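You operate a simulated robot arm through the tools that you are given. There is no shell and no other tool.

Carry out the task below with a simulated robot arm. There is one attempt and no reset: what you move stays moved.

TASK
Lock the cake in the LINE 1 lidded box; set the day dial to TUE and its slider to AM.
Fine: the cake on the square steel tray; lid on, blue catch turned over it; the cakes in the holder stay.

It is judged by the outcome, as a careful person would: the job done as asked, and still so three seconds after it is handed in. It fails if anything else is knocked over, pushed out of place, dropped, spilled or broken. Lids that push on must go on centred and level and be pressed home; caps that screw on are set level and turned clockwise until they are tight.

THE ROBOT
A 7-joint arm with a fingered hand, fixed in place. Base frame: the origin is at the foot of the arm, x ahead of it, y to its left, z up. Units: mm, rad, N and s.
With the tool pointing down near the work surface it reaches from about 340 to 700 mm from the base axis. Its first joint turns from -1.204 to 3.002 rad. Payload 3.4 kg.
The TCP is the grasp point between the finger pads, 25 mm short of the fingertips. In the tool frame z runs along the fingers and y along their closing line. The gripper opens to 88 mm. The gripper's body begins 29 mm behind the TCP. The gripper is a hand of 5 fingers: y runs from the thumb to the fingers, the wrist lies at [-13, -97, -162] in the tool frame.
Orientation is that of the tool frame in the base frame, as a unit quaternion [x, y, z, w]. With the fingers straight down and the wrist toward the robot, the tool's x, y and z point along [0, 1, 0], [1, 0, 0] and [0, 0, -1] of the base frame.

THE INTERFACE
- The arm moves only by the tool jog_arm. Its arguments are lists of equal length, an entry for each row: "translation": the shift along the tool's x, y, z in mm, a list of three; "delta_rot": the turn, a rotation vector about the tool's x, y, z in rad, a list of three. In form: {"translation": [[x, y, z], ...], "delta_rot": [[rx, ry, rz], ...]}. A call has 1 to 20 rows; each row is the pose to reach, as a shift and turn from the pose commanded when the call began, along the tool's axes at that moment. Each row takes 0.2 s and may step no farther than 50 mm and 0.15 rad from the row before; otherwise, the whole call is refused. A pose out of reach is approached as far as the arm can. The call stops where the force on the tool passes 40 N (or 10 N more than at its start, if that is more) or the arm is blocked; 0.2 s more then pass. In this call time passes only in rows, and 0.2 s behind the last. The reply holds the time, the measured pose of the TCP, the force on the tool along the base axes, the opening and the grip force, in the units named above and with some noise, with the torque about the TCP (base axes, N m) and any sound that the robot's microphone picked up.
- Cameras (640 x 400 px; columns grow to the right, rows downward): "scene" is fixed at [399.8, -649.3, 1577.4]; the picture's right is [1.00, 0.08, 0.00], its down [0.05, -0.65, -0.75] and it looks along [-0.06, 0.75, -0.66] (base axes); focal length 276 px, centre (320, 200). "wrist" rides on the gripper at [59, -79, -105] in the tool frame; the picture's right is [-0.73, 0.32, -0.61], its down [-0.62, -0.68, 0.38] and it looks along [-0.29, 0.66, 0.70] (tool axes); focal length 234 px, centre (320, 200). There is no depth. A picture from a camera that has moved, and an enlarged one, comes with that camera's place and axes in the base frame and with its lens.
- grab_frame(camera): a new picture of that camera. No time passes.
- raise_lower(by): slides the trunk up (or, below 0, down) by that many mm; the arm rides with it, the base frame stays. It gives what a move gives, with no picture.
- finger_targets(index, middle, ring, little, thumb_bend, thumb_turn): sets how far each is bent, from 0 (flat) to 1 (curled in); at 0.3 the hand is open as for a grip, at 0.7 the pads meet at the TCP. One left out holds its place. A second passes; each finger stops where it meets its share of the squeeze, and holds until it gets a number again. It is the only way to open and close the hand. It gives what a move gives, with no picture; readings hold the bend of each and the force on index, middle, ring, little, thumb and palm. thumb_turn goes from beside the hand (0) to across from the fingers (1), as for a grip.
- enlarge(camera, box): a new picture of the part [left, top, right, bottom] of that camera's present view, enlarged. No time passes.
- finish_job(): hands the job in; it is judged then, once.

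Nothing tells you positions but the pictures and the camera data. Unless the task says otherwise, let go and move clear before handing in.

The tools are called as a command line: name --argument value ..., lists and objects as JSON in quotes. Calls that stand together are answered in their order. jog_arm: Moves the arm, as the interface text tells. Its arguments: {"type":"object","properties":{"translation":{"type":"array","items":{"type":"array","items":{"type":"number"}}},"delta_rot":{"type":"array","items":{"type":"array","items":{"type":"number"}}}},"required":["translation","delta_rot"]} The other tools are called the same way: raise_lower (by) slides the trunk up or down; finger_targets (index, middle, ring, little, thumb_bend, thumb_turn) moves the fingers one by one; grab_frame (camera) takes a picture; enlarge (camera, box) takes an enlarged picture of a part of a camera's view; finish_job () hands the job in.

At the start:

```text
time: 0.0
position: [455.8, -22.3, 1269.7]
tcp_rot: [0.708, 0.706, 0.001, -0.001]
force: [0.6, 0.9, 0.3]
torque: [0.0, 0.0, 0.0]
finger_gap: 87.7
grip_force: 0.1
shape: jaw
bend: [0.3, 0.3, 0.3, 0.3, 0.3, 0.98]
finger forces: [0.0, 0.0, 0.0, 0.0, 0.0, 0.0]
trunk travel left (down, up): [-600.0, 340.0]
```

scene: 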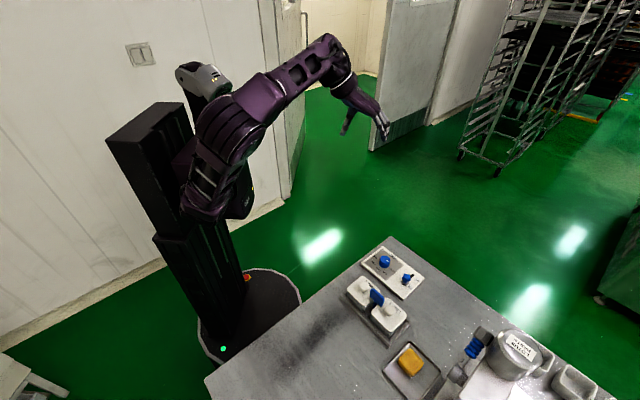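
wrist: 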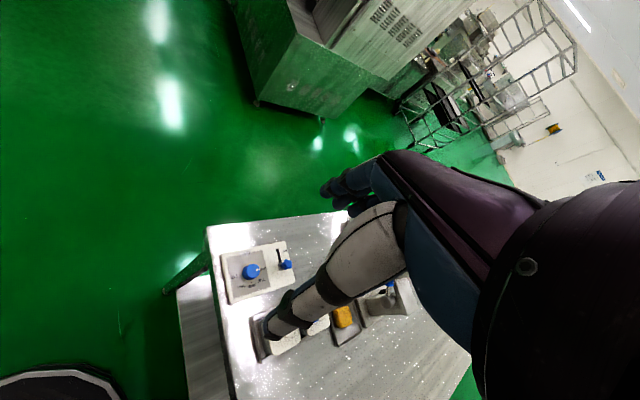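

I see a table with a dial panel, a twin holder, a steel tray with a yellow cake, and some boxes on the right. I'll enlarge the pictures to find where everything is before moving.

enlarge --camera "scene" --box '[330, 230, 450, 305]'

enlarge --camera "scene" --box '[330, 270, 450, 345]'

enlarge --camera "scene" --box '[360, 325, 480, 400]'

enlarge --camera "scene" --box '[430, 310, 610, 400]'

enlarge --camera "wrist" --box '[200, 210, 440, 360]'

```text
5.33 times, centred on (390, 268) of scene
camera zoom: at [399.8, -649.3, 1577.4], right [1.0, 0.08, 0.0], down [0.05, -0.65, -0.75], along [-0.06, 0.75, -0.66], focal length 1472 px, centre (-53, -160)
```

zoom: 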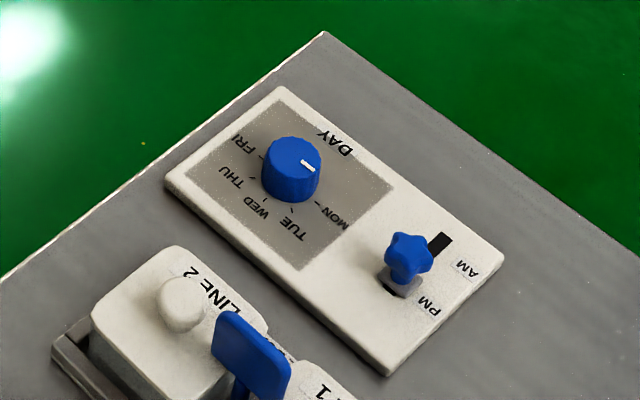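

```text
5.33 times, centred on (390, 308) of scene
camera zoom: at [399.8, -649.3, 1577.4], right [1.0, 0.08, 0.0], down [0.05, -0.65, -0.75], along [-0.06, 0.75, -0.66], focal length 1472 px, centre (-53, -373)
```

zoom: 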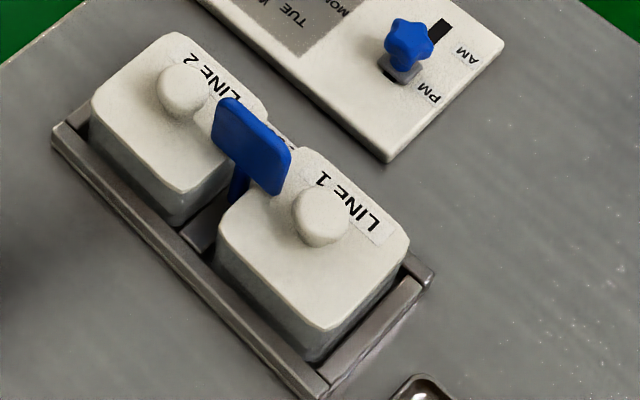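

```text
5.33 times, centred on (420, 362) of scene
camera zoom: at [399.8, -649.3, 1577.4], right [1.0, 0.08, 0.0], down [0.05, -0.65, -0.75], along [-0.06, 0.75, -0.66], focal length 1472 px, centre (-213, -667)
```

zoom: 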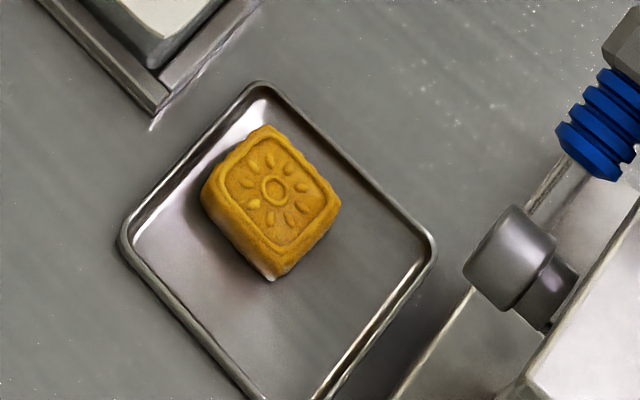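

```text
3.56 times, centred on (520, 355) of scene
camera zoom: at [399.8, -649.3, 1577.4], right [1.0, 0.08, 0.0], down [0.05, -0.65, -0.75], along [-0.06, 0.75, -0.66], focal length 981 px, centre (-391, -351)
```

zoom: 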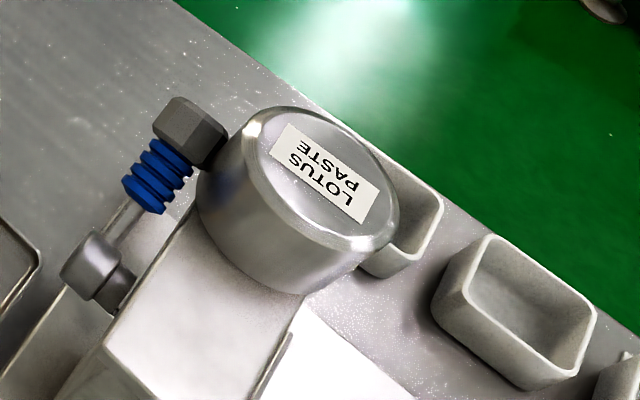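

```text
2.67 times, centred on (320, 285) of wrist
camera zoom: at [376.7, 37.7, 1372.7], right [0.32, -0.73, 0.61], down [-0.68, -0.62, -0.38], along [0.66, -0.29, -0.7], focal length 624 px, centre (320, -27)
```

zoom: 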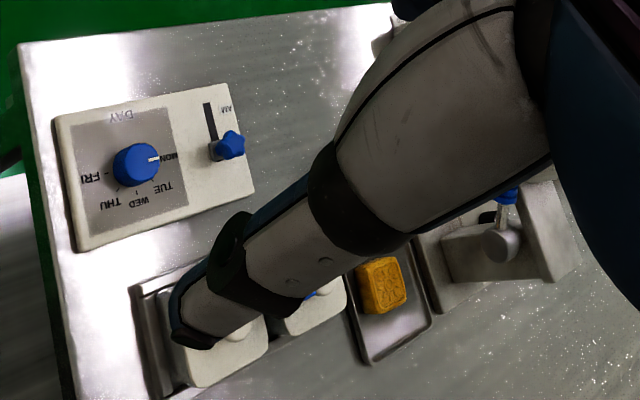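

The worktable is rotated about 45° from my base frame, with the dial panel near (562,-102), the boxes near (558,-273) and (490,-212), and the cake near (600,-385). I'll turn the hand to face the table, staying high, and look closer.

jog_arm --translation '[[-26, 0, 0], [-52, 0, 0], [-78, 0, 0], [-104, 0, 0], [-130, 0, 0], [-155, 0, 0]]' --delta_rot '[[0, 0, 0.131], [0, 0, 0.262], [0, 0, 0.393], [0, 0, 0.524], [0, 0, 0.655], [0, 0, 0.785]]'

grab_frame --camera "wrist"

grab_frame --camera "scene"

```text
time: 1.4
position: [455.2, -151.8, 1266.4]
tcp_rot: [0.924, 0.383, 0.004, 0.0]
force: [-1.0, -0.6, 0.6]
torque: [-0.05, -0.02, -0.02]
finger_gap: 87.7
grip_force: 0.1
shape: jaw
bend: [0.3, 0.3, 0.3, 0.3, 0.3, 0.98]
finger forces: [0.1, 0.1, 0.1, 0.1, 0.0, 0.0]
out of reach, approached as far as the arm can: row 6
trunk travel left (down, up): [-600.0, 340.0]
```

```text
taken
camera wrist: at [438.8, -54.4, 1369.5], right [-0.29, -0.74, 0.6], down [-0.92, 0.04, -0.39], along [0.26, -0.67, -0.7], focal length 234 px, centre (320, 200)
```

wrist: 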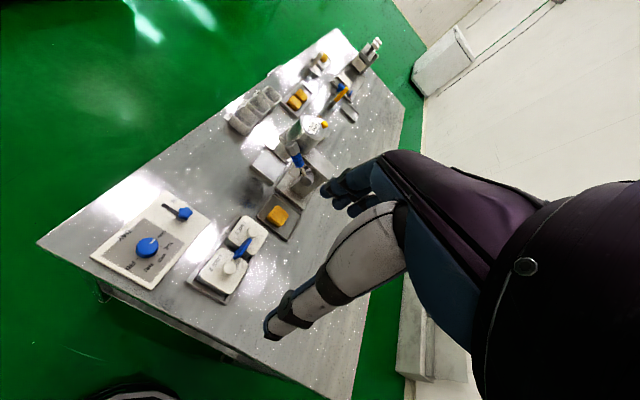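

```text
taken
```

scene: 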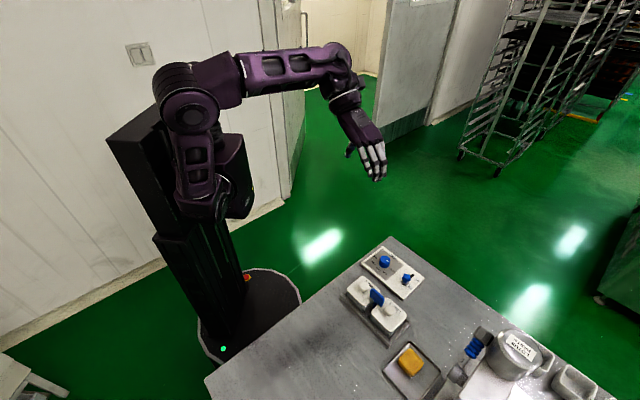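

The wrist camera now shows the whole table. I'll enlarge the areas that matter.

enlarge --camera "wrist" --box '[80, 180, 280, 305]'

enlarge --camera "wrist" --box '[220, 30, 400, 143]'

enlarge --camera "wrist" --box '[190, 100, 350, 200]'

enlarge --camera "wrist" --box '[190, 190, 300, 260]'

```text
3.20 times, centred on (180, 242) of wrist
camera zoom: at [438.8, -54.4, 1369.5], right [-0.29, -0.74, 0.6], down [-0.92, 0.04, -0.39], along [0.26, -0.67, -0.7], focal length 749 px, centre (768, 64)
```

zoom: 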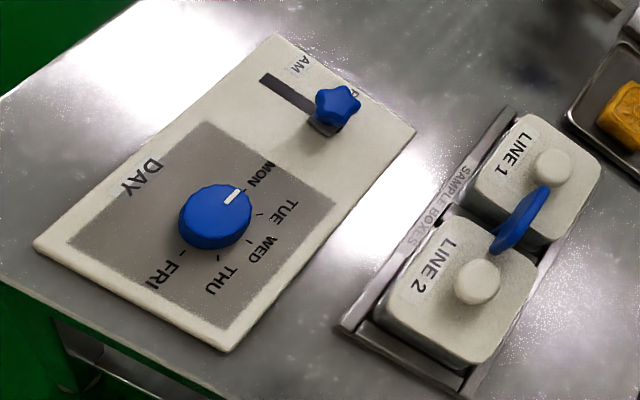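

```text
3.54 times, centred on (310, 86) of wrist
camera zoom: at [438.8, -54.4, 1369.5], right [-0.29, -0.74, 0.6], down [-0.92, 0.04, -0.39], along [0.26, -0.67, -0.7], focal length 829 px, centre (355, 602)
```

zoom: 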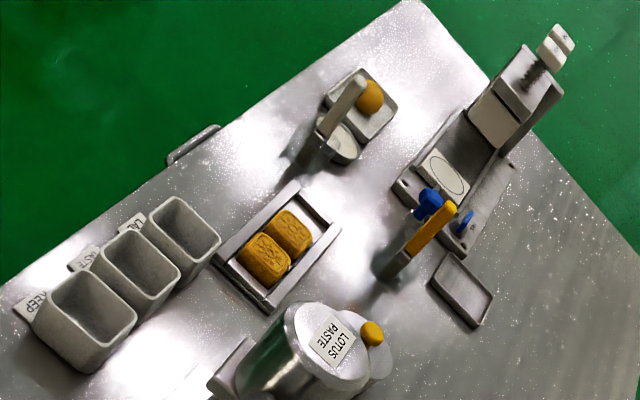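

```text
4.00 times, centred on (270, 150) of wrist
camera zoom: at [438.8, -54.4, 1369.5], right [-0.29, -0.74, 0.6], down [-0.92, 0.04, -0.39], along [0.26, -0.67, -0.7], focal length 937 px, centre (520, 400)
```

zoom: 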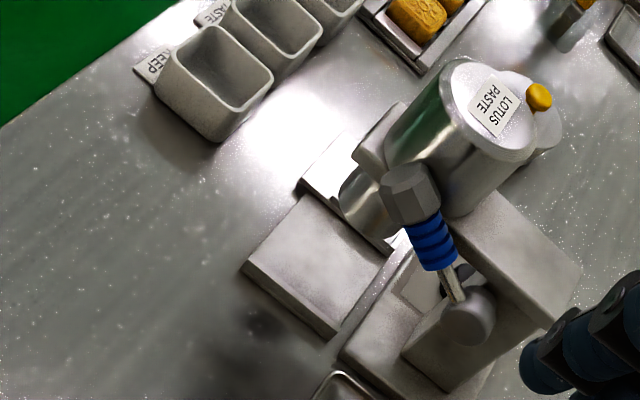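

```text
5.71 times, centred on (245, 225) of wrist
camera zoom: at [438.8, -54.4, 1369.5], right [-0.29, -0.74, 0.6], down [-0.92, 0.04, -0.39], along [0.26, -0.67, -0.7], focal length 1338 px, centre (749, 57)
```

zoom: 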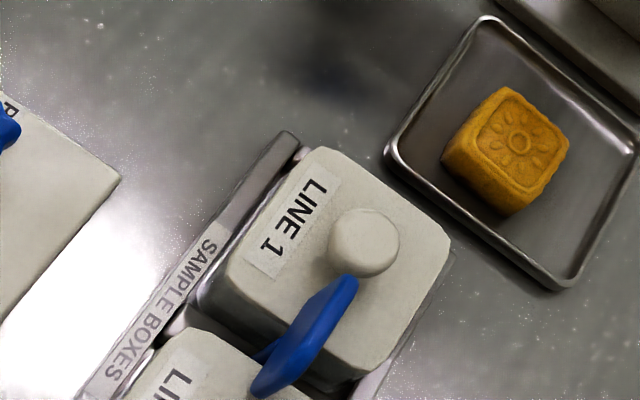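

The cake to take is the single one on the square steel tray; the two in the far holder must stay. I'll lower the trunk to look closely at the catch, boxes and dial.

raise_lower --by -250

grab_frame --camera "wrist"

grab_frame --camera "scene"

```text
time: 4.0
position: [453.2, -152.7, 1014.6]
tcp_rot: [0.924, 0.383, 0.004, 0.0]
force: [0.0, 0.6, -0.1]
torque: [-0.02, -0.01, -0.04]
finger_gap: 87.5
grip_force: 0.0
shape: jaw
bend: [0.3, 0.3, 0.3, 0.3, 0.3, 0.98]
finger forces: [0.0, 0.0, 0.1, 0.1, 0.1, 0.0]
trunk travel left (down, up): [-350.0, 590.0]
```

```text
taken
camera wrist: at [438.7, -56.1, 1119.3], right [-0.29, -0.74, 0.6], down [-0.92, 0.04, -0.39], along [0.27, -0.67, -0.7], focal length 234 px, centre (320, 200)
```

wrist: 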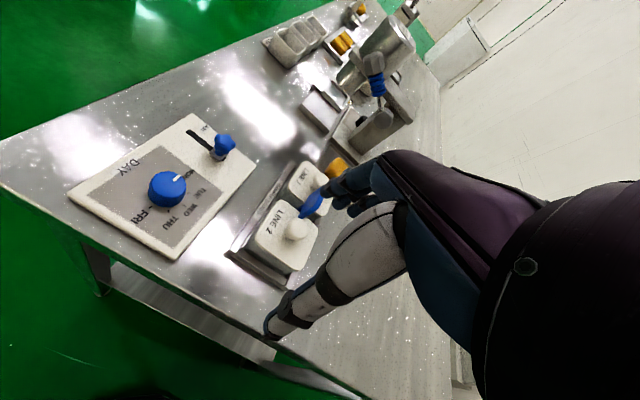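

```text
taken
```

scene: 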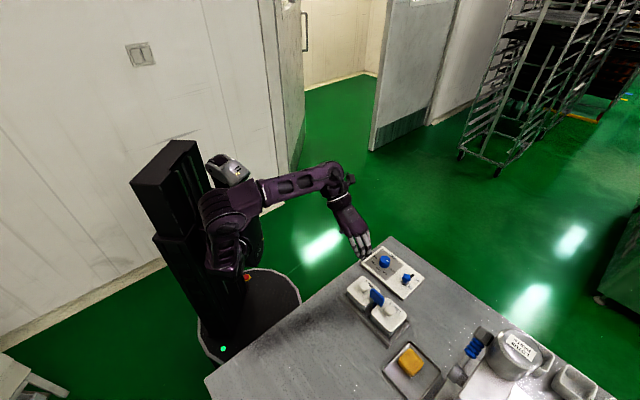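

The hand is now about 150 mm above the table on the near side. I'll zoom in on the dial, slider and catch.

enlarge --camera "wrist" --box '[230, 150, 350, 280]'

enlarge --camera "wrist" --box '[60, 100, 260, 270]'

enlarge --camera "scene" --box '[340, 270, 420, 350]'

```text
3.08 times, centred on (290, 215) of wrist
camera zoom: at [438.7, -56.1, 1119.3], right [-0.29, -0.74, 0.6], down [-0.92, 0.04, -0.39], along [0.27, -0.67, -0.7], focal length 720 px, centre (412, 154)
```

zoom: 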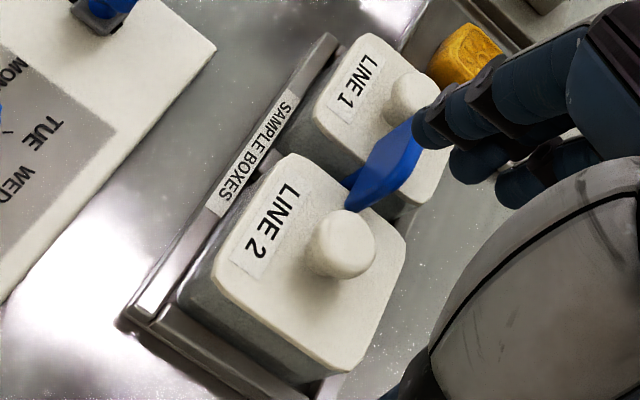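

```text
2.35 times, centred on (160, 185) of wrist
camera zoom: at [438.7, -56.1, 1119.3], right [-0.29, -0.74, 0.6], down [-0.92, 0.04, -0.39], along [0.27, -0.67, -0.7], focal length 551 px, centre (696, 235)
```

zoom: 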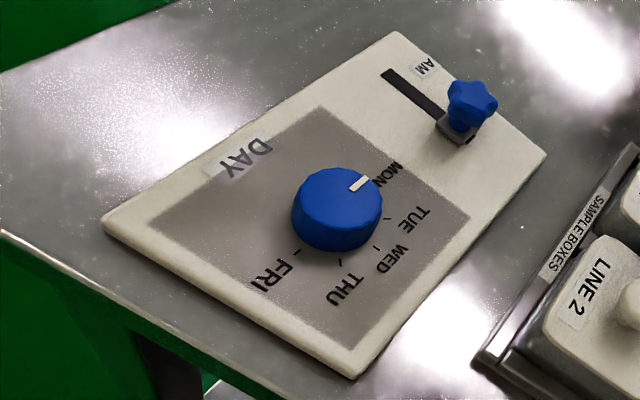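

```text
5.00 times, centred on (380, 310) of scene
camera zoom: at [399.8, -649.3, 1577.4], right [1.0, 0.08, 0.0], down [0.05, -0.65, -0.75], along [-0.06, 0.75, -0.66], focal length 1380 px, centre (20, -350)
```

zoom: 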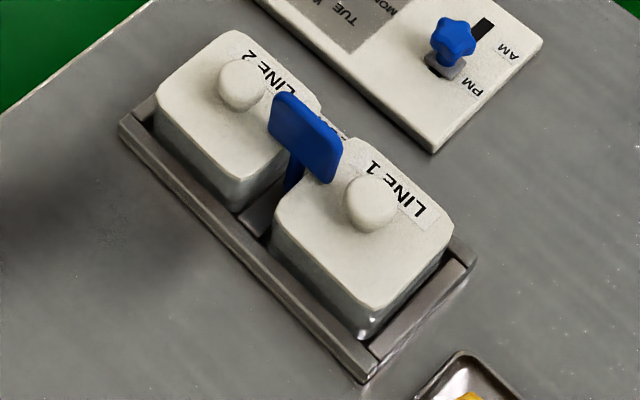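

The catch stands on a stem between the two boxes; I need to understand how it turns, so I'll zoom tightly on it from both cameras.

enlarge --camera "scene" --box '[360, 280, 400, 305]'

enlarge --camera "scene" --box '[370, 290, 420, 340]'

enlarge --camera "wrist" --box '[280, 170, 340, 230]'

enlarge --camera "scene" --box '[385, 262, 425, 292]'

```text
16.00 times, centred on (380, 292) of scene
camera zoom: at [399.8, -649.3, 1577.4], right [1.0, 0.08, 0.0], down [0.05, -0.65, -0.75], along [-0.06, 0.75, -0.66], focal length 4415 px, centre (-640, -1280)
```

zoom: 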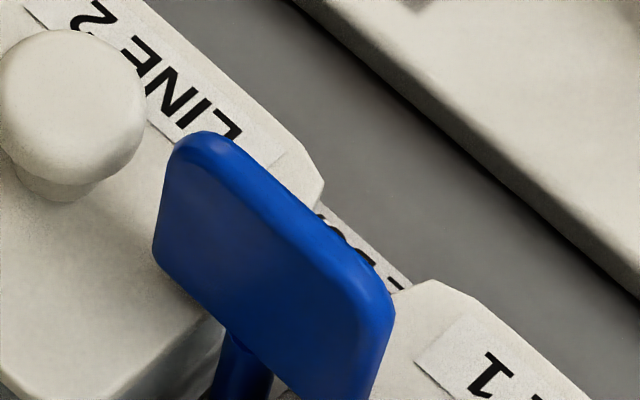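

```text
8.00 times, centred on (395, 315) of scene
camera zoom: at [399.8, -649.3, 1577.4], right [1.0, 0.08, 0.0], down [0.05, -0.65, -0.75], along [-0.06, 0.75, -0.66], focal length 2208 px, centre (-280, -720)
```

zoom: 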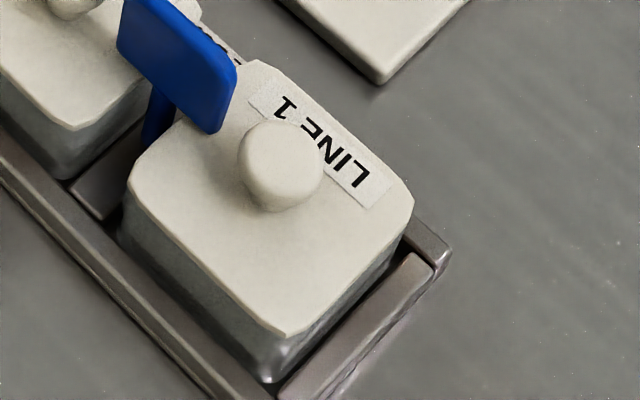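

```text
6.67 times, centred on (310, 200) of wrist
camera zoom: at [438.7, -56.1, 1119.3], right [-0.29, -0.74, 0.6], down [-0.92, 0.04, -0.39], along [0.27, -0.67, -0.7], focal length 1561 px, centre (387, 200)
```

zoom: 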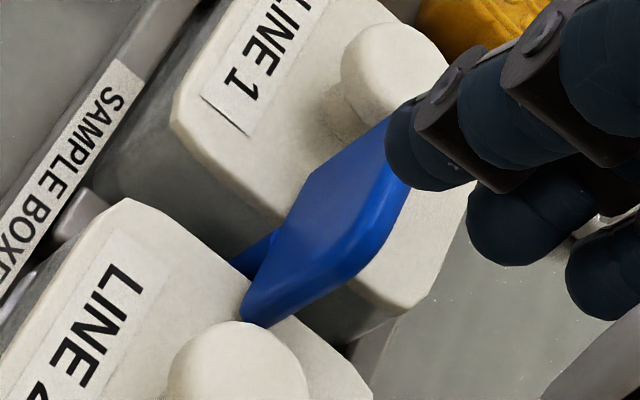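

```text
13.33 times, centred on (405, 277) of scene
camera zoom: at [399.8, -649.3, 1577.4], right [1.0, 0.08, 0.0], down [0.05, -0.65, -0.75], along [-0.06, 0.75, -0.66], focal length 3679 px, centre (-813, -827)
```

zoom: 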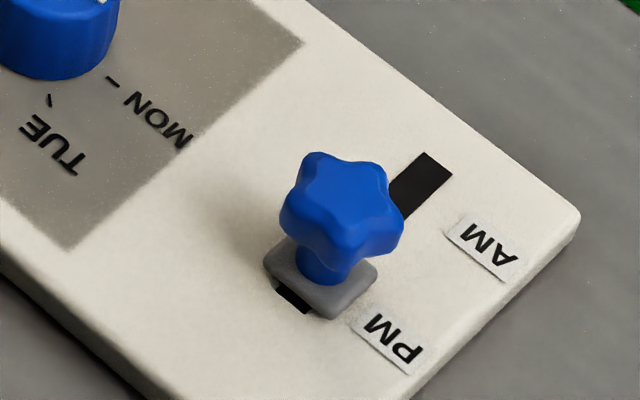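

The catch is a T-shaped turn-bar on a vertical stem midway between the boxes, about (520,-254) with its bottom just above the lids, lying across both. Let me look at the hand's own geometry and the rest of the surroundings before acting.

enlarge --camera "scene" --box '[320, 190, 400, 240]'

enlarge --camera "scene" --box '[320, 225, 400, 275]'

enlarge --camera "wrist" --box '[240, 130, 480, 350]'

```text
8.00 times, centred on (360, 215) of scene
camera zoom: at [399.8, -649.3, 1577.4], right [1.0, 0.08, 0.0], down [0.05, -0.65, -0.75], along [-0.06, 0.75, -0.66], focal length 2208 px, centre (0, 80)
```

zoom: 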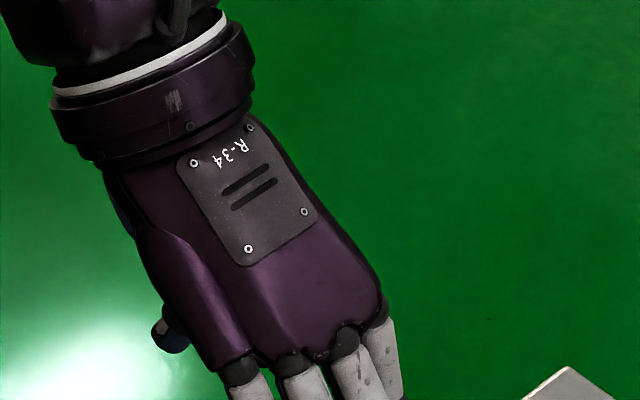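

```text
8.00 times, centred on (360, 250) of scene
camera zoom: at [399.8, -649.3, 1577.4], right [1.0, 0.08, 0.0], down [0.05, -0.65, -0.75], along [-0.06, 0.75, -0.66], focal length 2208 px, centre (0, -200)
```

zoom: 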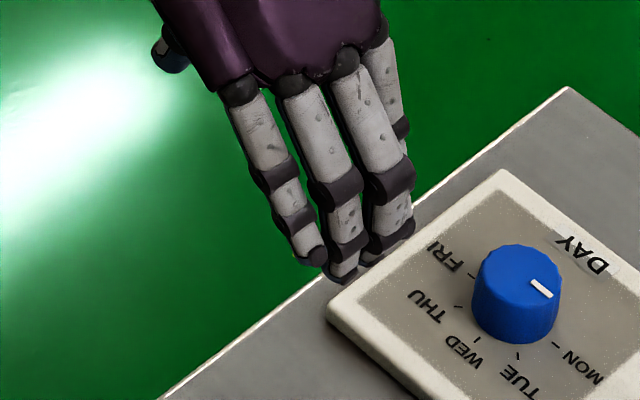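

```text
1.82 times, centred on (360, 240) of wrist
camera zoom: at [438.7, -56.1, 1119.3], right [-0.29, -0.74, 0.6], down [-0.92, 0.04, -0.39], along [0.27, -0.67, -0.7], focal length 426 px, centre (247, 127)
```

zoom: 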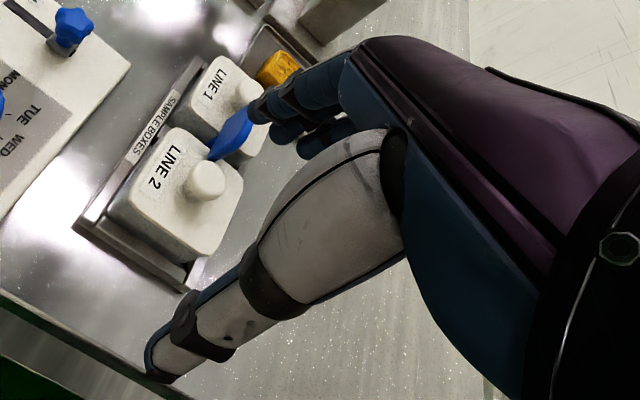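

Table top is near z≈825, lids near 875, knob tops near 897, and the cake centre is near (595,-388,857). I'll test finger shapes in free air, first a thumb/index pinch, so I know where the tips go.

finger_targets --index 0.65 --middle 0.0 --ring 0.0 --little 0.0 --thumb_bend 0.65

grab_frame --camera "wrist"

enlarge --camera "scene" --box '[310, 195, 410, 265]'

```text
time: 5.0
position: [453.8, -153.7, 1014.4]
tcp_rot: [0.923, 0.384, 0.004, -0.001]
force: [-0.1, -0.9, -0.7]
torque: [-0.04, 0.02, -0.02]
finger_gap: 9.5
grip_force: 0.0
shape: fingers
bend: [0.65, 0.0, 0.0, 0.0, 0.65, 0.98]
finger forces: [0.0, 0.0, 0.0, 0.0, 0.1, 0.0]
trunk travel left (down, up): [-350.0, 590.0]
```

```text
taken
camera wrist: at [438.7, -56.2, 1119.2], right [-0.29, -0.74, 0.6], down [-0.92, 0.04, -0.39], along [0.27, -0.67, -0.7], focal length 234 px, centre (320, 200)
```

wrist: 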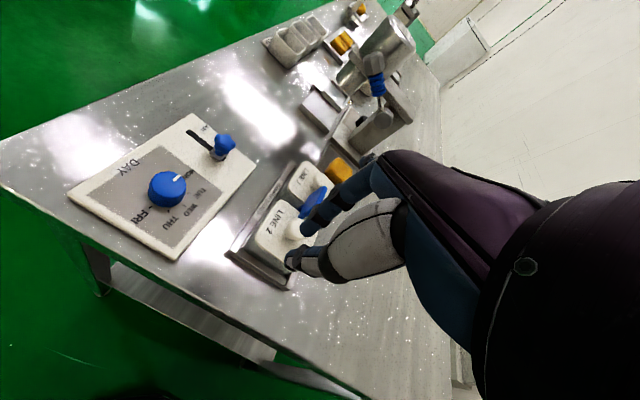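

```text
5.71 times, centred on (360, 230) of scene
camera zoom: at [399.8, -649.3, 1577.4], right [1.0, 0.08, 0.0], down [0.05, -0.65, -0.75], along [-0.06, 0.75, -0.66], focal length 1577 px, centre (91, 29)
```

zoom: 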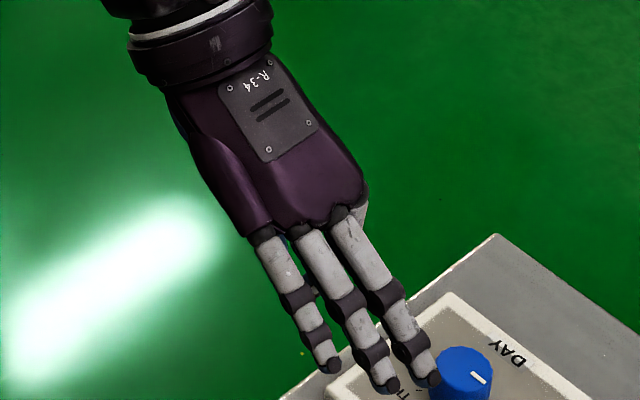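

enlarge --camera "wrist" --box '[260, 160, 400, 290]'

```text
3.08 times, centred on (330, 225) of wrist
camera zoom: at [438.7, -56.2, 1119.2], right [-0.29, -0.74, 0.6], down [-0.92, 0.04, -0.39], along [0.27, -0.67, -0.7], focal length 720 px, centre (289, 123)
```

zoom: 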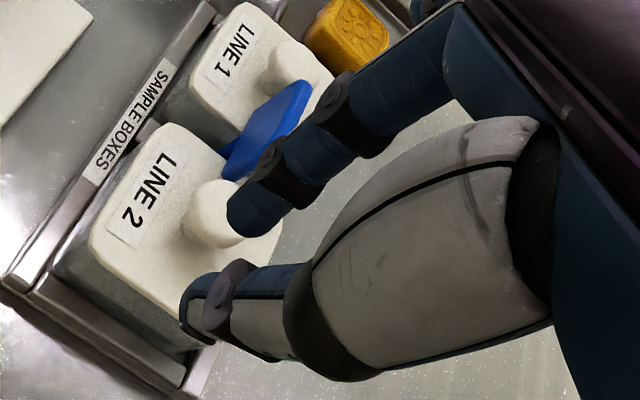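

The index–thumb pinch meets near the TCP and the other three fingers stay clear when flat. Next I'll hover above the catch with the closing line turned across its plate, to check reach and alignment.

jog_arm --translation '[[-2, 11, 4], [-4, 22, 9], [-7, 33, 14], [-9, 44, 18], [-11, 54, 23], [-13, 65, 27], [-15, 76, 32], [-18, 87, 36], [-20, 97, 41], [-22, 108, 45], [-24, 118, 50]]' --delta_rot '[[0, 0, -0.143], [0, 0, -0.286], [0, 0, -0.429], [0, 0, -0.572], [0, 0, -0.715], [0, 0, -0.858], [0, 0, -1.0], [0, 0, -1.143], [0, 0, -1.286], [0, 0, -1.429], [0, 0, -1.571]]'

grab_frame --camera "wrist"

grab_frame --camera "scene"

```text
time: 7.4
position: [521.7, -252.1, 965.4]
tcp_rot: [0.382, 0.924, 0.003, 0.003]
force: [0.7, 0.0, -0.3]
torque: [0.02, 0.0, 0.03]
finger_gap: 9.3
grip_force: 0.0
shape: fingers
bend: [0.65, 0.0, 0.0, 0.0, 0.65, 0.98]
finger forces: [0.0, 0.0, 0.0, 0.1, 0.1, 0.1]
trunk travel left (down, up): [-350.0, 590.0]
```

```text
taken
camera wrist: at [424.1, -267.8, 1069.1], right [0.74, -0.28, 0.61], down [-0.03, -0.92, -0.39], along [0.67, 0.26, -0.69], focal length 234 px, centre (320, 200)
```

wrist: 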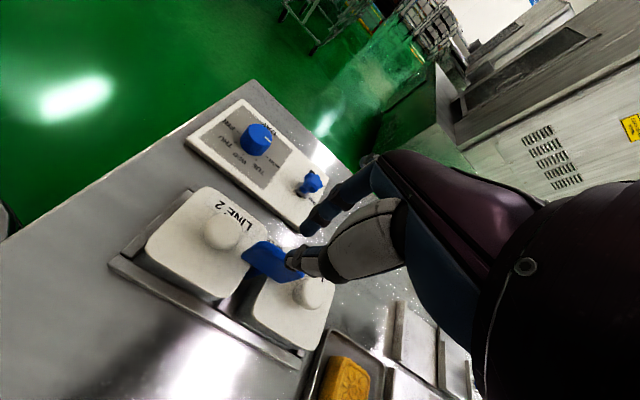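

```text
taken
```

scene: 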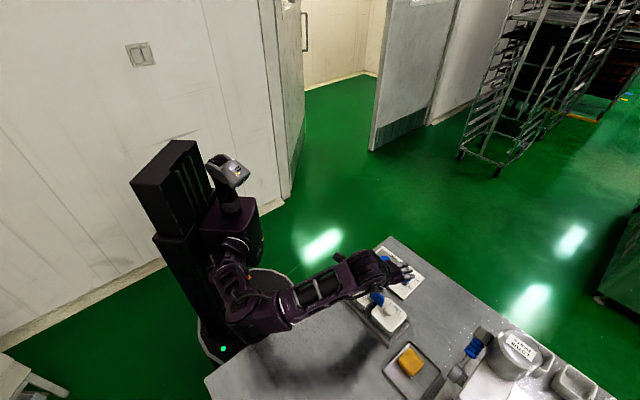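

I'm hovering right over the catch at z≈965. I'll zoom in on the catch and check the elbow clearance.

enlarge --camera "wrist" --box '[200, 200, 360, 340]'

enlarge --camera "scene" --box '[350, 255, 430, 315]'

enlarge --camera "scene" --box '[190, 220, 350, 400]'

```text
2.86 times, centred on (280, 270) of wrist
camera zoom: at [424.1, -267.8, 1069.1], right [0.74, -0.28, 0.61], down [-0.03, -0.92, -0.39], along [0.67, 0.26, -0.69], focal length 669 px, centre (434, 0)
```

zoom: 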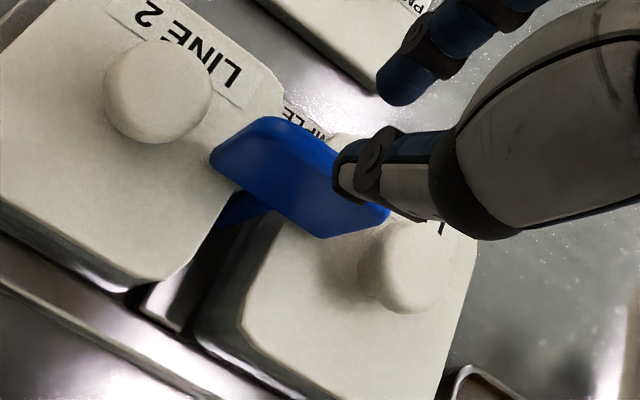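

```text
6.67 times, centred on (390, 285) of scene
camera zoom: at [399.8, -649.3, 1577.4], right [1.0, 0.08, 0.0], down [0.05, -0.65, -0.75], along [-0.06, 0.75, -0.66], focal length 1840 px, centre (-147, -367)
```

zoom: 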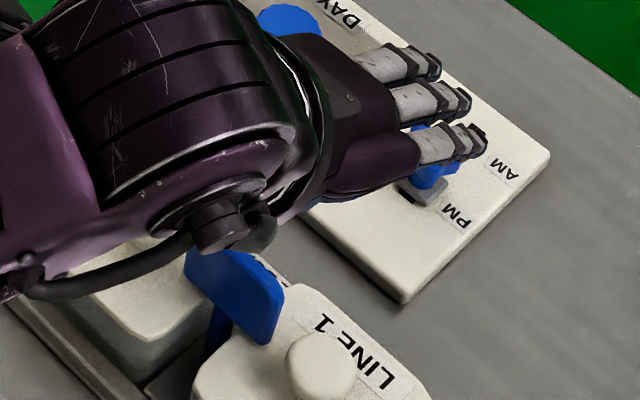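

```text
2.22 times, centred on (270, 310) of scene
camera zoom: at [399.8, -649.3, 1577.4], right [1.0, 0.08, 0.0], down [0.05, -0.65, -0.75], along [-0.06, 0.75, -0.66], focal length 613 px, centre (431, -44)
```

zoom: 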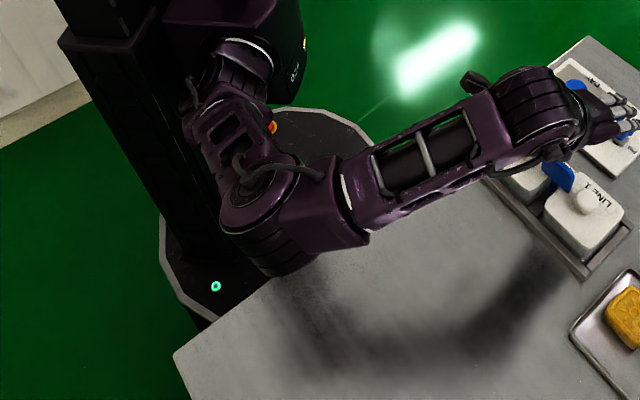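

The catch is a vertical wing plate about 44 mm long, spanning z≈879–915, centred near (519.7,-253.5). To give the elbow clearance I'll raise the trunk and reach down with the arm instead, with index and thumb opened.

raise_lower --by 120

finger_targets --index 0.45 --thumb_bend 0.45

jog_arm --translation '[[0, 0, 30], [0, 0, 60], [0, 0, 90], [0, 0, 120]]' --delta_rot '[[0, 0, 0], [0, 0, 0], [0, 0, 0], [0, 0, 0]]'

grab_frame --camera "scene"

grab_frame --camera "wrist"

```text
time: 8.9
position: [521.7, -253.2, 1084.7]
tcp_rot: [0.382, 0.924, 0.003, 0.002]
force: [-0.2, 0.6, -1.0]
torque: [0.01, -0.01, -0.01]
finger_gap: 9.4
grip_force: 0.1
shape: fingers
bend: [0.65, 0.0, 0.0, 0.0, 0.65, 0.98]
finger forces: [0.1, 0.0, 0.1, 0.0, 0.1, 0.1]
trunk travel left (down, up): [-470.0, 470.0]
```

```text
time: 9.9
position: [521.3, -254.0, 1085.5]
tcp_rot: [0.381, 0.925, 0.003, 0.002]
force: [-0.2, 0.5, -0.9]
torque: [-0.01, 0.01, 0.01]
finger_gap: 52.3
grip_force: 0.0
shape: fingers
bend: [0.45, 0.0, 0.0, 0.0, 0.45, 0.98]
finger forces: [0.0, 0.0, 0.0, 0.1, 0.0, 0.0]
trunk travel left (down, up): [-470.0, 470.0]
```

```text
time: 10.9
position: [523.6, -252.4, 965.4]
tcp_rot: [0.382, 0.924, 0.002, 0.002]
force: [0.0, 0.4, -0.2]
torque: [0.0, 0.01, 0.02]
finger_gap: 52.4
grip_force: 0.0
shape: fingers
bend: [0.45, 0.0, 0.0, 0.0, 0.45, 0.98]
finger forces: [0.1, 0.0, 0.0, 0.1, 0.0, 0.1]
trunk travel left (down, up): [-470.0, 470.0]
```

```text
taken
```

scene: 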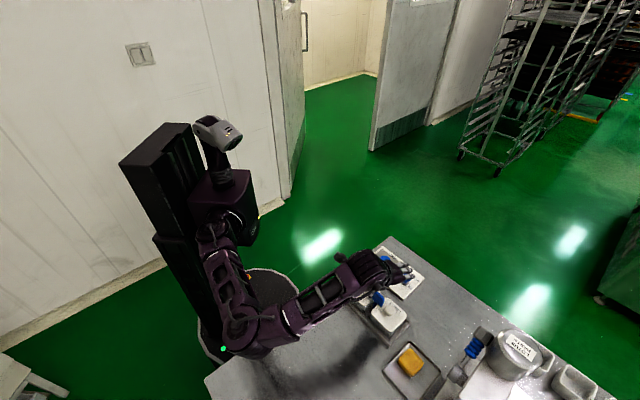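

```text
taken
camera wrist: at [425.3, -266.8, 1068.0], right [0.74, -0.29, 0.61], down [-0.04, -0.92, -0.39], along [0.67, 0.26, -0.69], focal length 234 px, centre (320, 200)
```

wrist: 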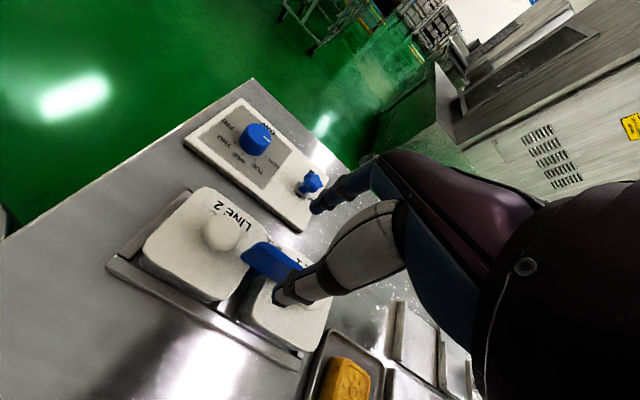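

I want to check the elbow relative to the table edge before going lower.

enlarge --camera "scene" --box '[180, 220, 340, 400]'

enlarge --camera "wrist" --box '[220, 210, 360, 320]'

```text
2.22 times, centred on (260, 310) of scene
camera zoom: at [399.8, -649.3, 1577.4], right [1.0, 0.08, 0.0], down [0.05, -0.65, -0.75], along [-0.06, 0.75, -0.66], focal length 613 px, centre (453, -44)
```

zoom: 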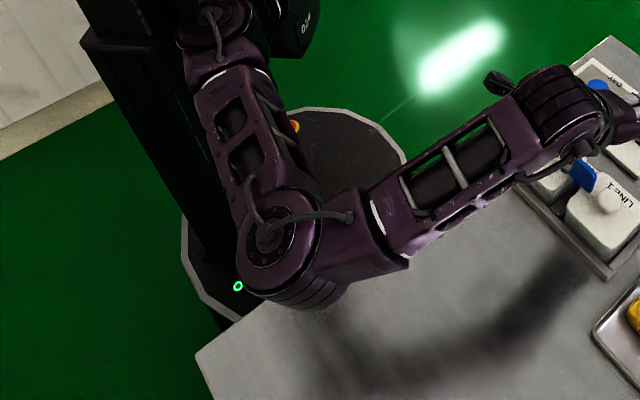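

```text
3.64 times, centred on (290, 265) of wrist
camera zoom: at [425.3, -266.8, 1068.0], right [0.74, -0.29, 0.61], down [-0.04, -0.92, -0.39], along [0.67, 0.26, -0.69], focal length 852 px, centre (429, -36)
```

zoom: 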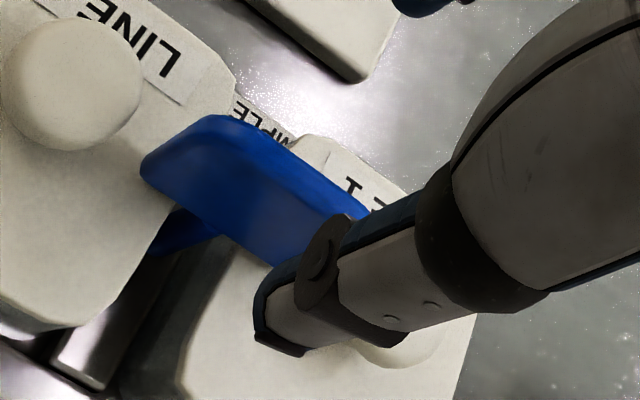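

The elbow is clear of the table. I'll centre on the catch and lower so the fingertips straddle the wing plate just above the lids.

jog_arm --translation '[[2, -3.5, 10], [2, -3.5, 25], [2, -3.5, 40], [2, -3.5, 50], [2, -3.5, 57]]' --delta_rot '[[0, 0, 0], [0, 0, 0], [0, 0, 0], [0, 0, 0], [0, 0, 0]]'

enlarge --camera "wrist" --box '[200, 180, 380, 330]'

grab_frame --camera "scene"

enlarge --camera "scene" --box '[350, 255, 430, 315]'

```text
time: 12.1
position: [519.5, -254.1, 909.4]
tcp_rot: [0.382, 0.924, 0.003, 0.003]
force: [-0.5, -0.2, 0.9]
torque: [-0.02, -0.03, 0.0]
finger_gap: 52.2
grip_force: 0.0
shape: fingers
bend: [0.45, 0.0, 0.0, 0.0, 0.45, 0.98]
finger forces: [0.0, 0.0, 0.0, 0.0, 0.0, 0.0]
trunk travel left (down, up): [-470.0, 470.0]
```

```text
2.67 times, centred on (290, 255) of wrist
camera zoom: at [421.6, -268.5, 1012.0], right [0.74, -0.29, 0.61], down [-0.04, -0.92, -0.39], along [0.67, 0.26, -0.69], focal length 624 px, centre (400, 53)
```

zoom: 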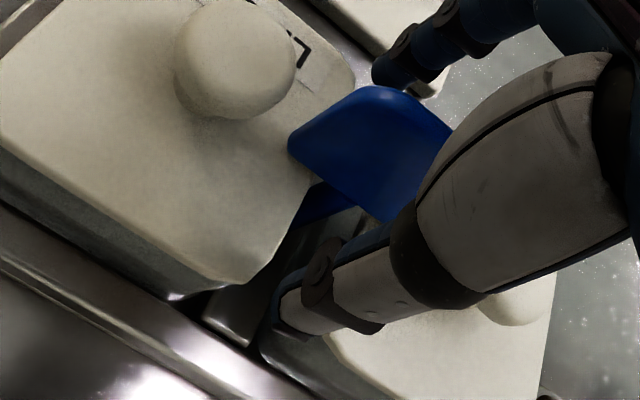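

```text
taken
```

scene: 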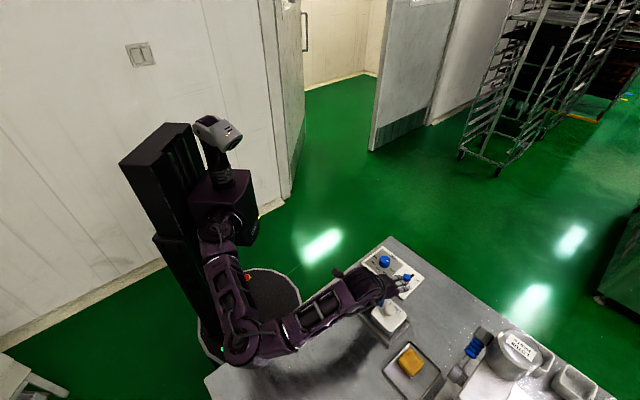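

```text
6.67 times, centred on (390, 285) of scene
camera zoom: at [399.8, -649.3, 1577.4], right [1.0, 0.08, 0.0], down [0.05, -0.65, -0.75], along [-0.06, 0.75, -0.66], focal length 1840 px, centre (-147, -367)
```

zoom: 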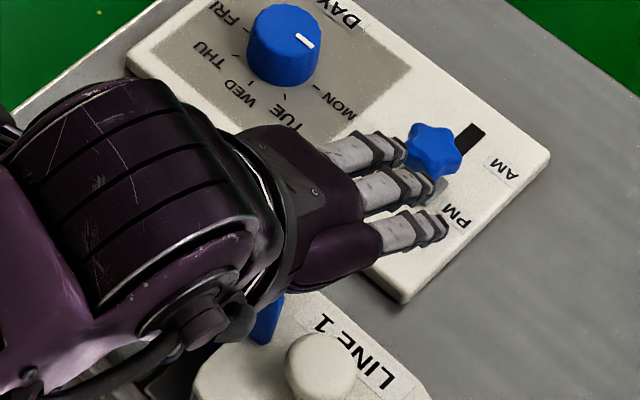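

The tips straddle the plate with no contact. Now I close index and thumb on it.

finger_targets --index 0.72 --thumb_bend 0.72

enlarge --camera "wrist" --box '[200, 180, 380, 330]'

```text
time: 13.1
position: [518.6, -253.2, 909.0]
tcp_rot: [0.382, 0.924, 0.002, 0.002]
force: [-0.1, 0.4, -1.5]
torque: [-0.01, 0.01, 0.01]
finger_gap: 1.8
grip_force: 3.3
shape: fingers
bend: [0.71, 0.0, 0.0, 0.0, 0.69, 0.97]
finger forces: [3.3, 0.0, 0.0, 0.0, 3.1, 0.0]
trunk travel left (down, up): [-470.0, 470.0]
```

```text
2.67 times, centred on (290, 255) of wrist
camera zoom: at [421.8, -268.4, 1011.9], right [0.74, -0.29, 0.61], down [-0.04, -0.92, -0.39], along [0.67, 0.26, -0.69], focal length 624 px, centre (400, 53)
```

zoom: 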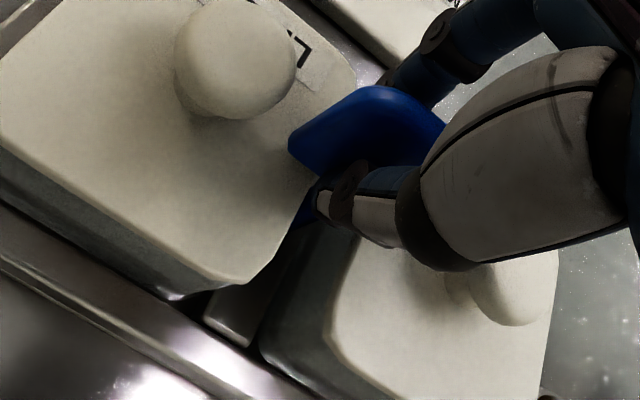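

Contact on both sides at about 3 N. I'll turn slightly clockwise (seen from above) and see how the catch responds.

jog_arm --translation '[[0, 0, 0], [0, 0, 0]]' --delta_rot '[[0, 0, 0.1], [0, 0, 0.2]]'

enlarge --camera "wrist" --box '[200, 180, 380, 330]'

```text
time: 13.7
position: [520.4, -253.7, 909.6]
tcp_rot: [0.473, 0.881, 0.004, 0.002]
force: [-1.4, 0.2, -2.0]
torque: [0.03, 0.0, 0.0]
finger_gap: 1.9
grip_force: 3.2
shape: fingers
bend: [0.71, 0.0, 0.0, 0.0, 0.69, 0.98]
finger forces: [2.7, 0.0, 0.0, 0.0, 3.6, 0.0]
trunk travel left (down, up): [-470.0, 470.0]
```

```text
2.67 times, centred on (290, 255) of wrist
camera zoom: at [420.5, -248.9, 1012.2], right [0.67, -0.43, 0.61], down [-0.22, -0.89, -0.39], along [0.71, 0.12, -0.69], focal length 624 px, centre (400, 53)
```

zoom: 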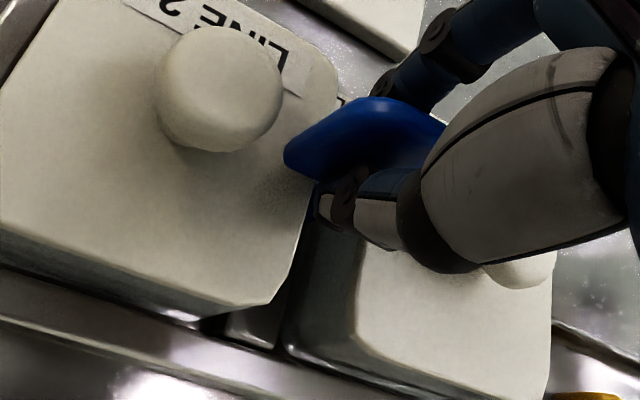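

No resistance, and the plate seems to follow. I'll continue to a full quarter turn.

jog_arm --translation '[[0, 0, 0], [0, 0, 0], [0, 0, 0], [0, 0, 0]]' --delta_rot '[[0, 0, 0.14], [0, 0, 0.28], [0, 0, 0.42], [0, 0, 0.56]]'

enlarge --camera "wrist" --box '[200, 180, 380, 330]'

enlarge --camera "scene" --box '[350, 260, 430, 320]'

```text
time: 14.7
position: [519.2, -253.5, 908.6]
tcp_rot: [0.698, 0.716, 0.003, 0.001]
force: [-3.4, -2.0, -0.2]
torque: [-0.05, 0.07, 0.09]
finger_gap: 3.2
grip_force: 5.1
shape: fingers
bend: [0.71, 0.0, 0.0, 0.0, 0.67, 1.0]
finger forces: [3.4, 0.0, 0.0, 0.0, 6.6, 0.0]
trunk travel left (down, up): [-470.0, 470.0]
```

```text
2.67 times, centred on (290, 255) of wrist
camera zoom: at [438.1, -197.0, 1012.7], right [0.34, -0.72, 0.61], down [-0.66, -0.64, -0.39], along [0.67, -0.27, -0.69], focal length 624 px, centre (400, 53)
```

zoom: 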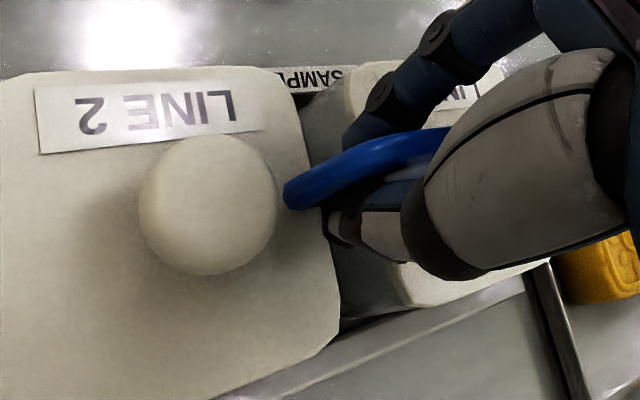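

```text
6.67 times, centred on (390, 290) of scene
camera zoom: at [399.8, -649.3, 1577.4], right [1.0, 0.08, 0.0], down [0.05, -0.65, -0.75], along [-0.06, 0.75, -0.66], focal length 1840 px, centre (-147, -400)
```

zoom: 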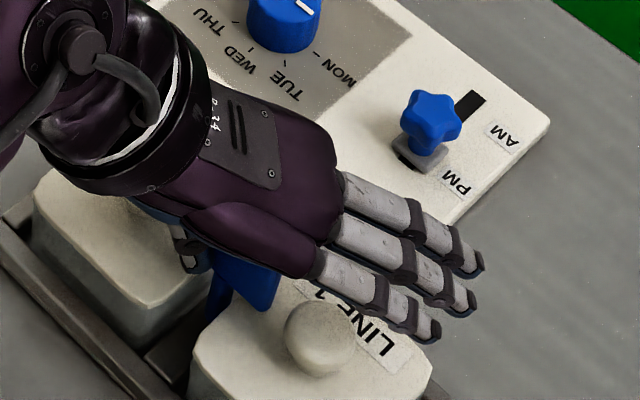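

The fingers are turning around the plate rather than turning it; a centre pinch gives little leverage. I'll rotate back, open, and look again.

finger_targets --index 0.45 --thumb_bend 0.45

enlarge --camera "wrist" --box '[200, 180, 380, 330]'

jog_arm --translation '[[0, 0, -30], [0, 0, -60]]' --delta_rot '[[0, 0, 0], [0, 0, 0]]'

enlarge --camera "wrist" --box '[200, 160, 380, 310]'

enlarge --camera "scene" --box '[350, 270, 430, 330]'

```text
time: 15.7
position: [519.4, -253.1, 909.8]
tcp_rot: [0.697, 0.717, 0.004, 0.001]
force: [-0.2, 0.0, 1.3]
torque: [0.02, 0.0, 0.03]
finger_gap: 52.1
grip_force: 0.1
shape: fingers
bend: [0.45, 0.0, 0.0, 0.0, 0.45, 0.98]
finger forces: [0.1, 0.0, 0.1, 0.0, 0.0, 0.0]
trunk travel left (down, up): [-470.0, 470.0]
```

```text
2.67 times, centred on (290, 255) of wrist
camera zoom: at [438.6, -196.7, 1012.7], right [0.34, -0.72, 0.61], down [-0.66, -0.64, -0.39], along [0.67, -0.27, -0.69], focal length 624 px, centre (400, 53)
```

zoom: 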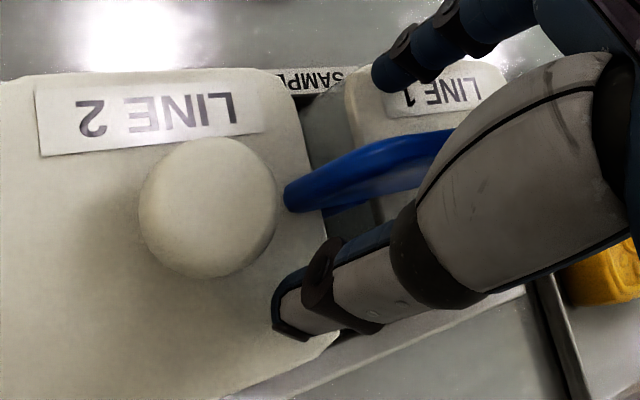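

```text
time: 16.3
position: [518.1, -252.7, 970.6]
tcp_rot: [0.698, 0.716, 0.004, 0.001]
force: [0.4, 0.2, -1.1]
torque: [0.0, 0.03, 0.01]
finger_gap: 52.4
grip_force: 0.0
shape: fingers
bend: [0.45, 0.0, 0.0, 0.0, 0.45, 0.98]
finger forces: [0.0, 0.0, 0.0, 0.0, 0.0, 0.0]
trunk travel left (down, up): [-470.0, 470.0]
```

```text
2.67 times, centred on (290, 235) of wrist
camera zoom: at [438.8, -195.3, 1074.0], right [0.34, -0.72, 0.61], down [-0.66, -0.64, -0.39], along [0.67, -0.27, -0.69], focal length 624 px, centre (400, 107)
```

zoom: 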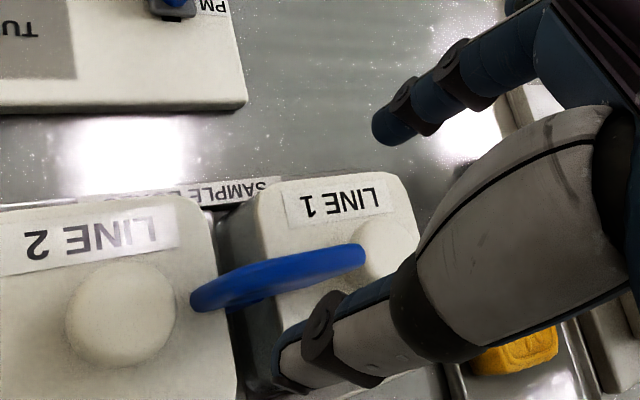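

```text
6.67 times, centred on (390, 300) of scene
camera zoom: at [399.8, -649.3, 1577.4], right [1.0, 0.08, 0.0], down [0.05, -0.65, -0.75], along [-0.06, 0.75, -0.66], focal length 1840 px, centre (-147, -467)
```

zoom: 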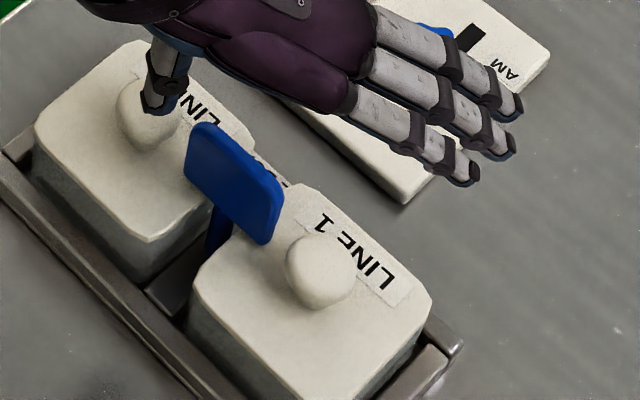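

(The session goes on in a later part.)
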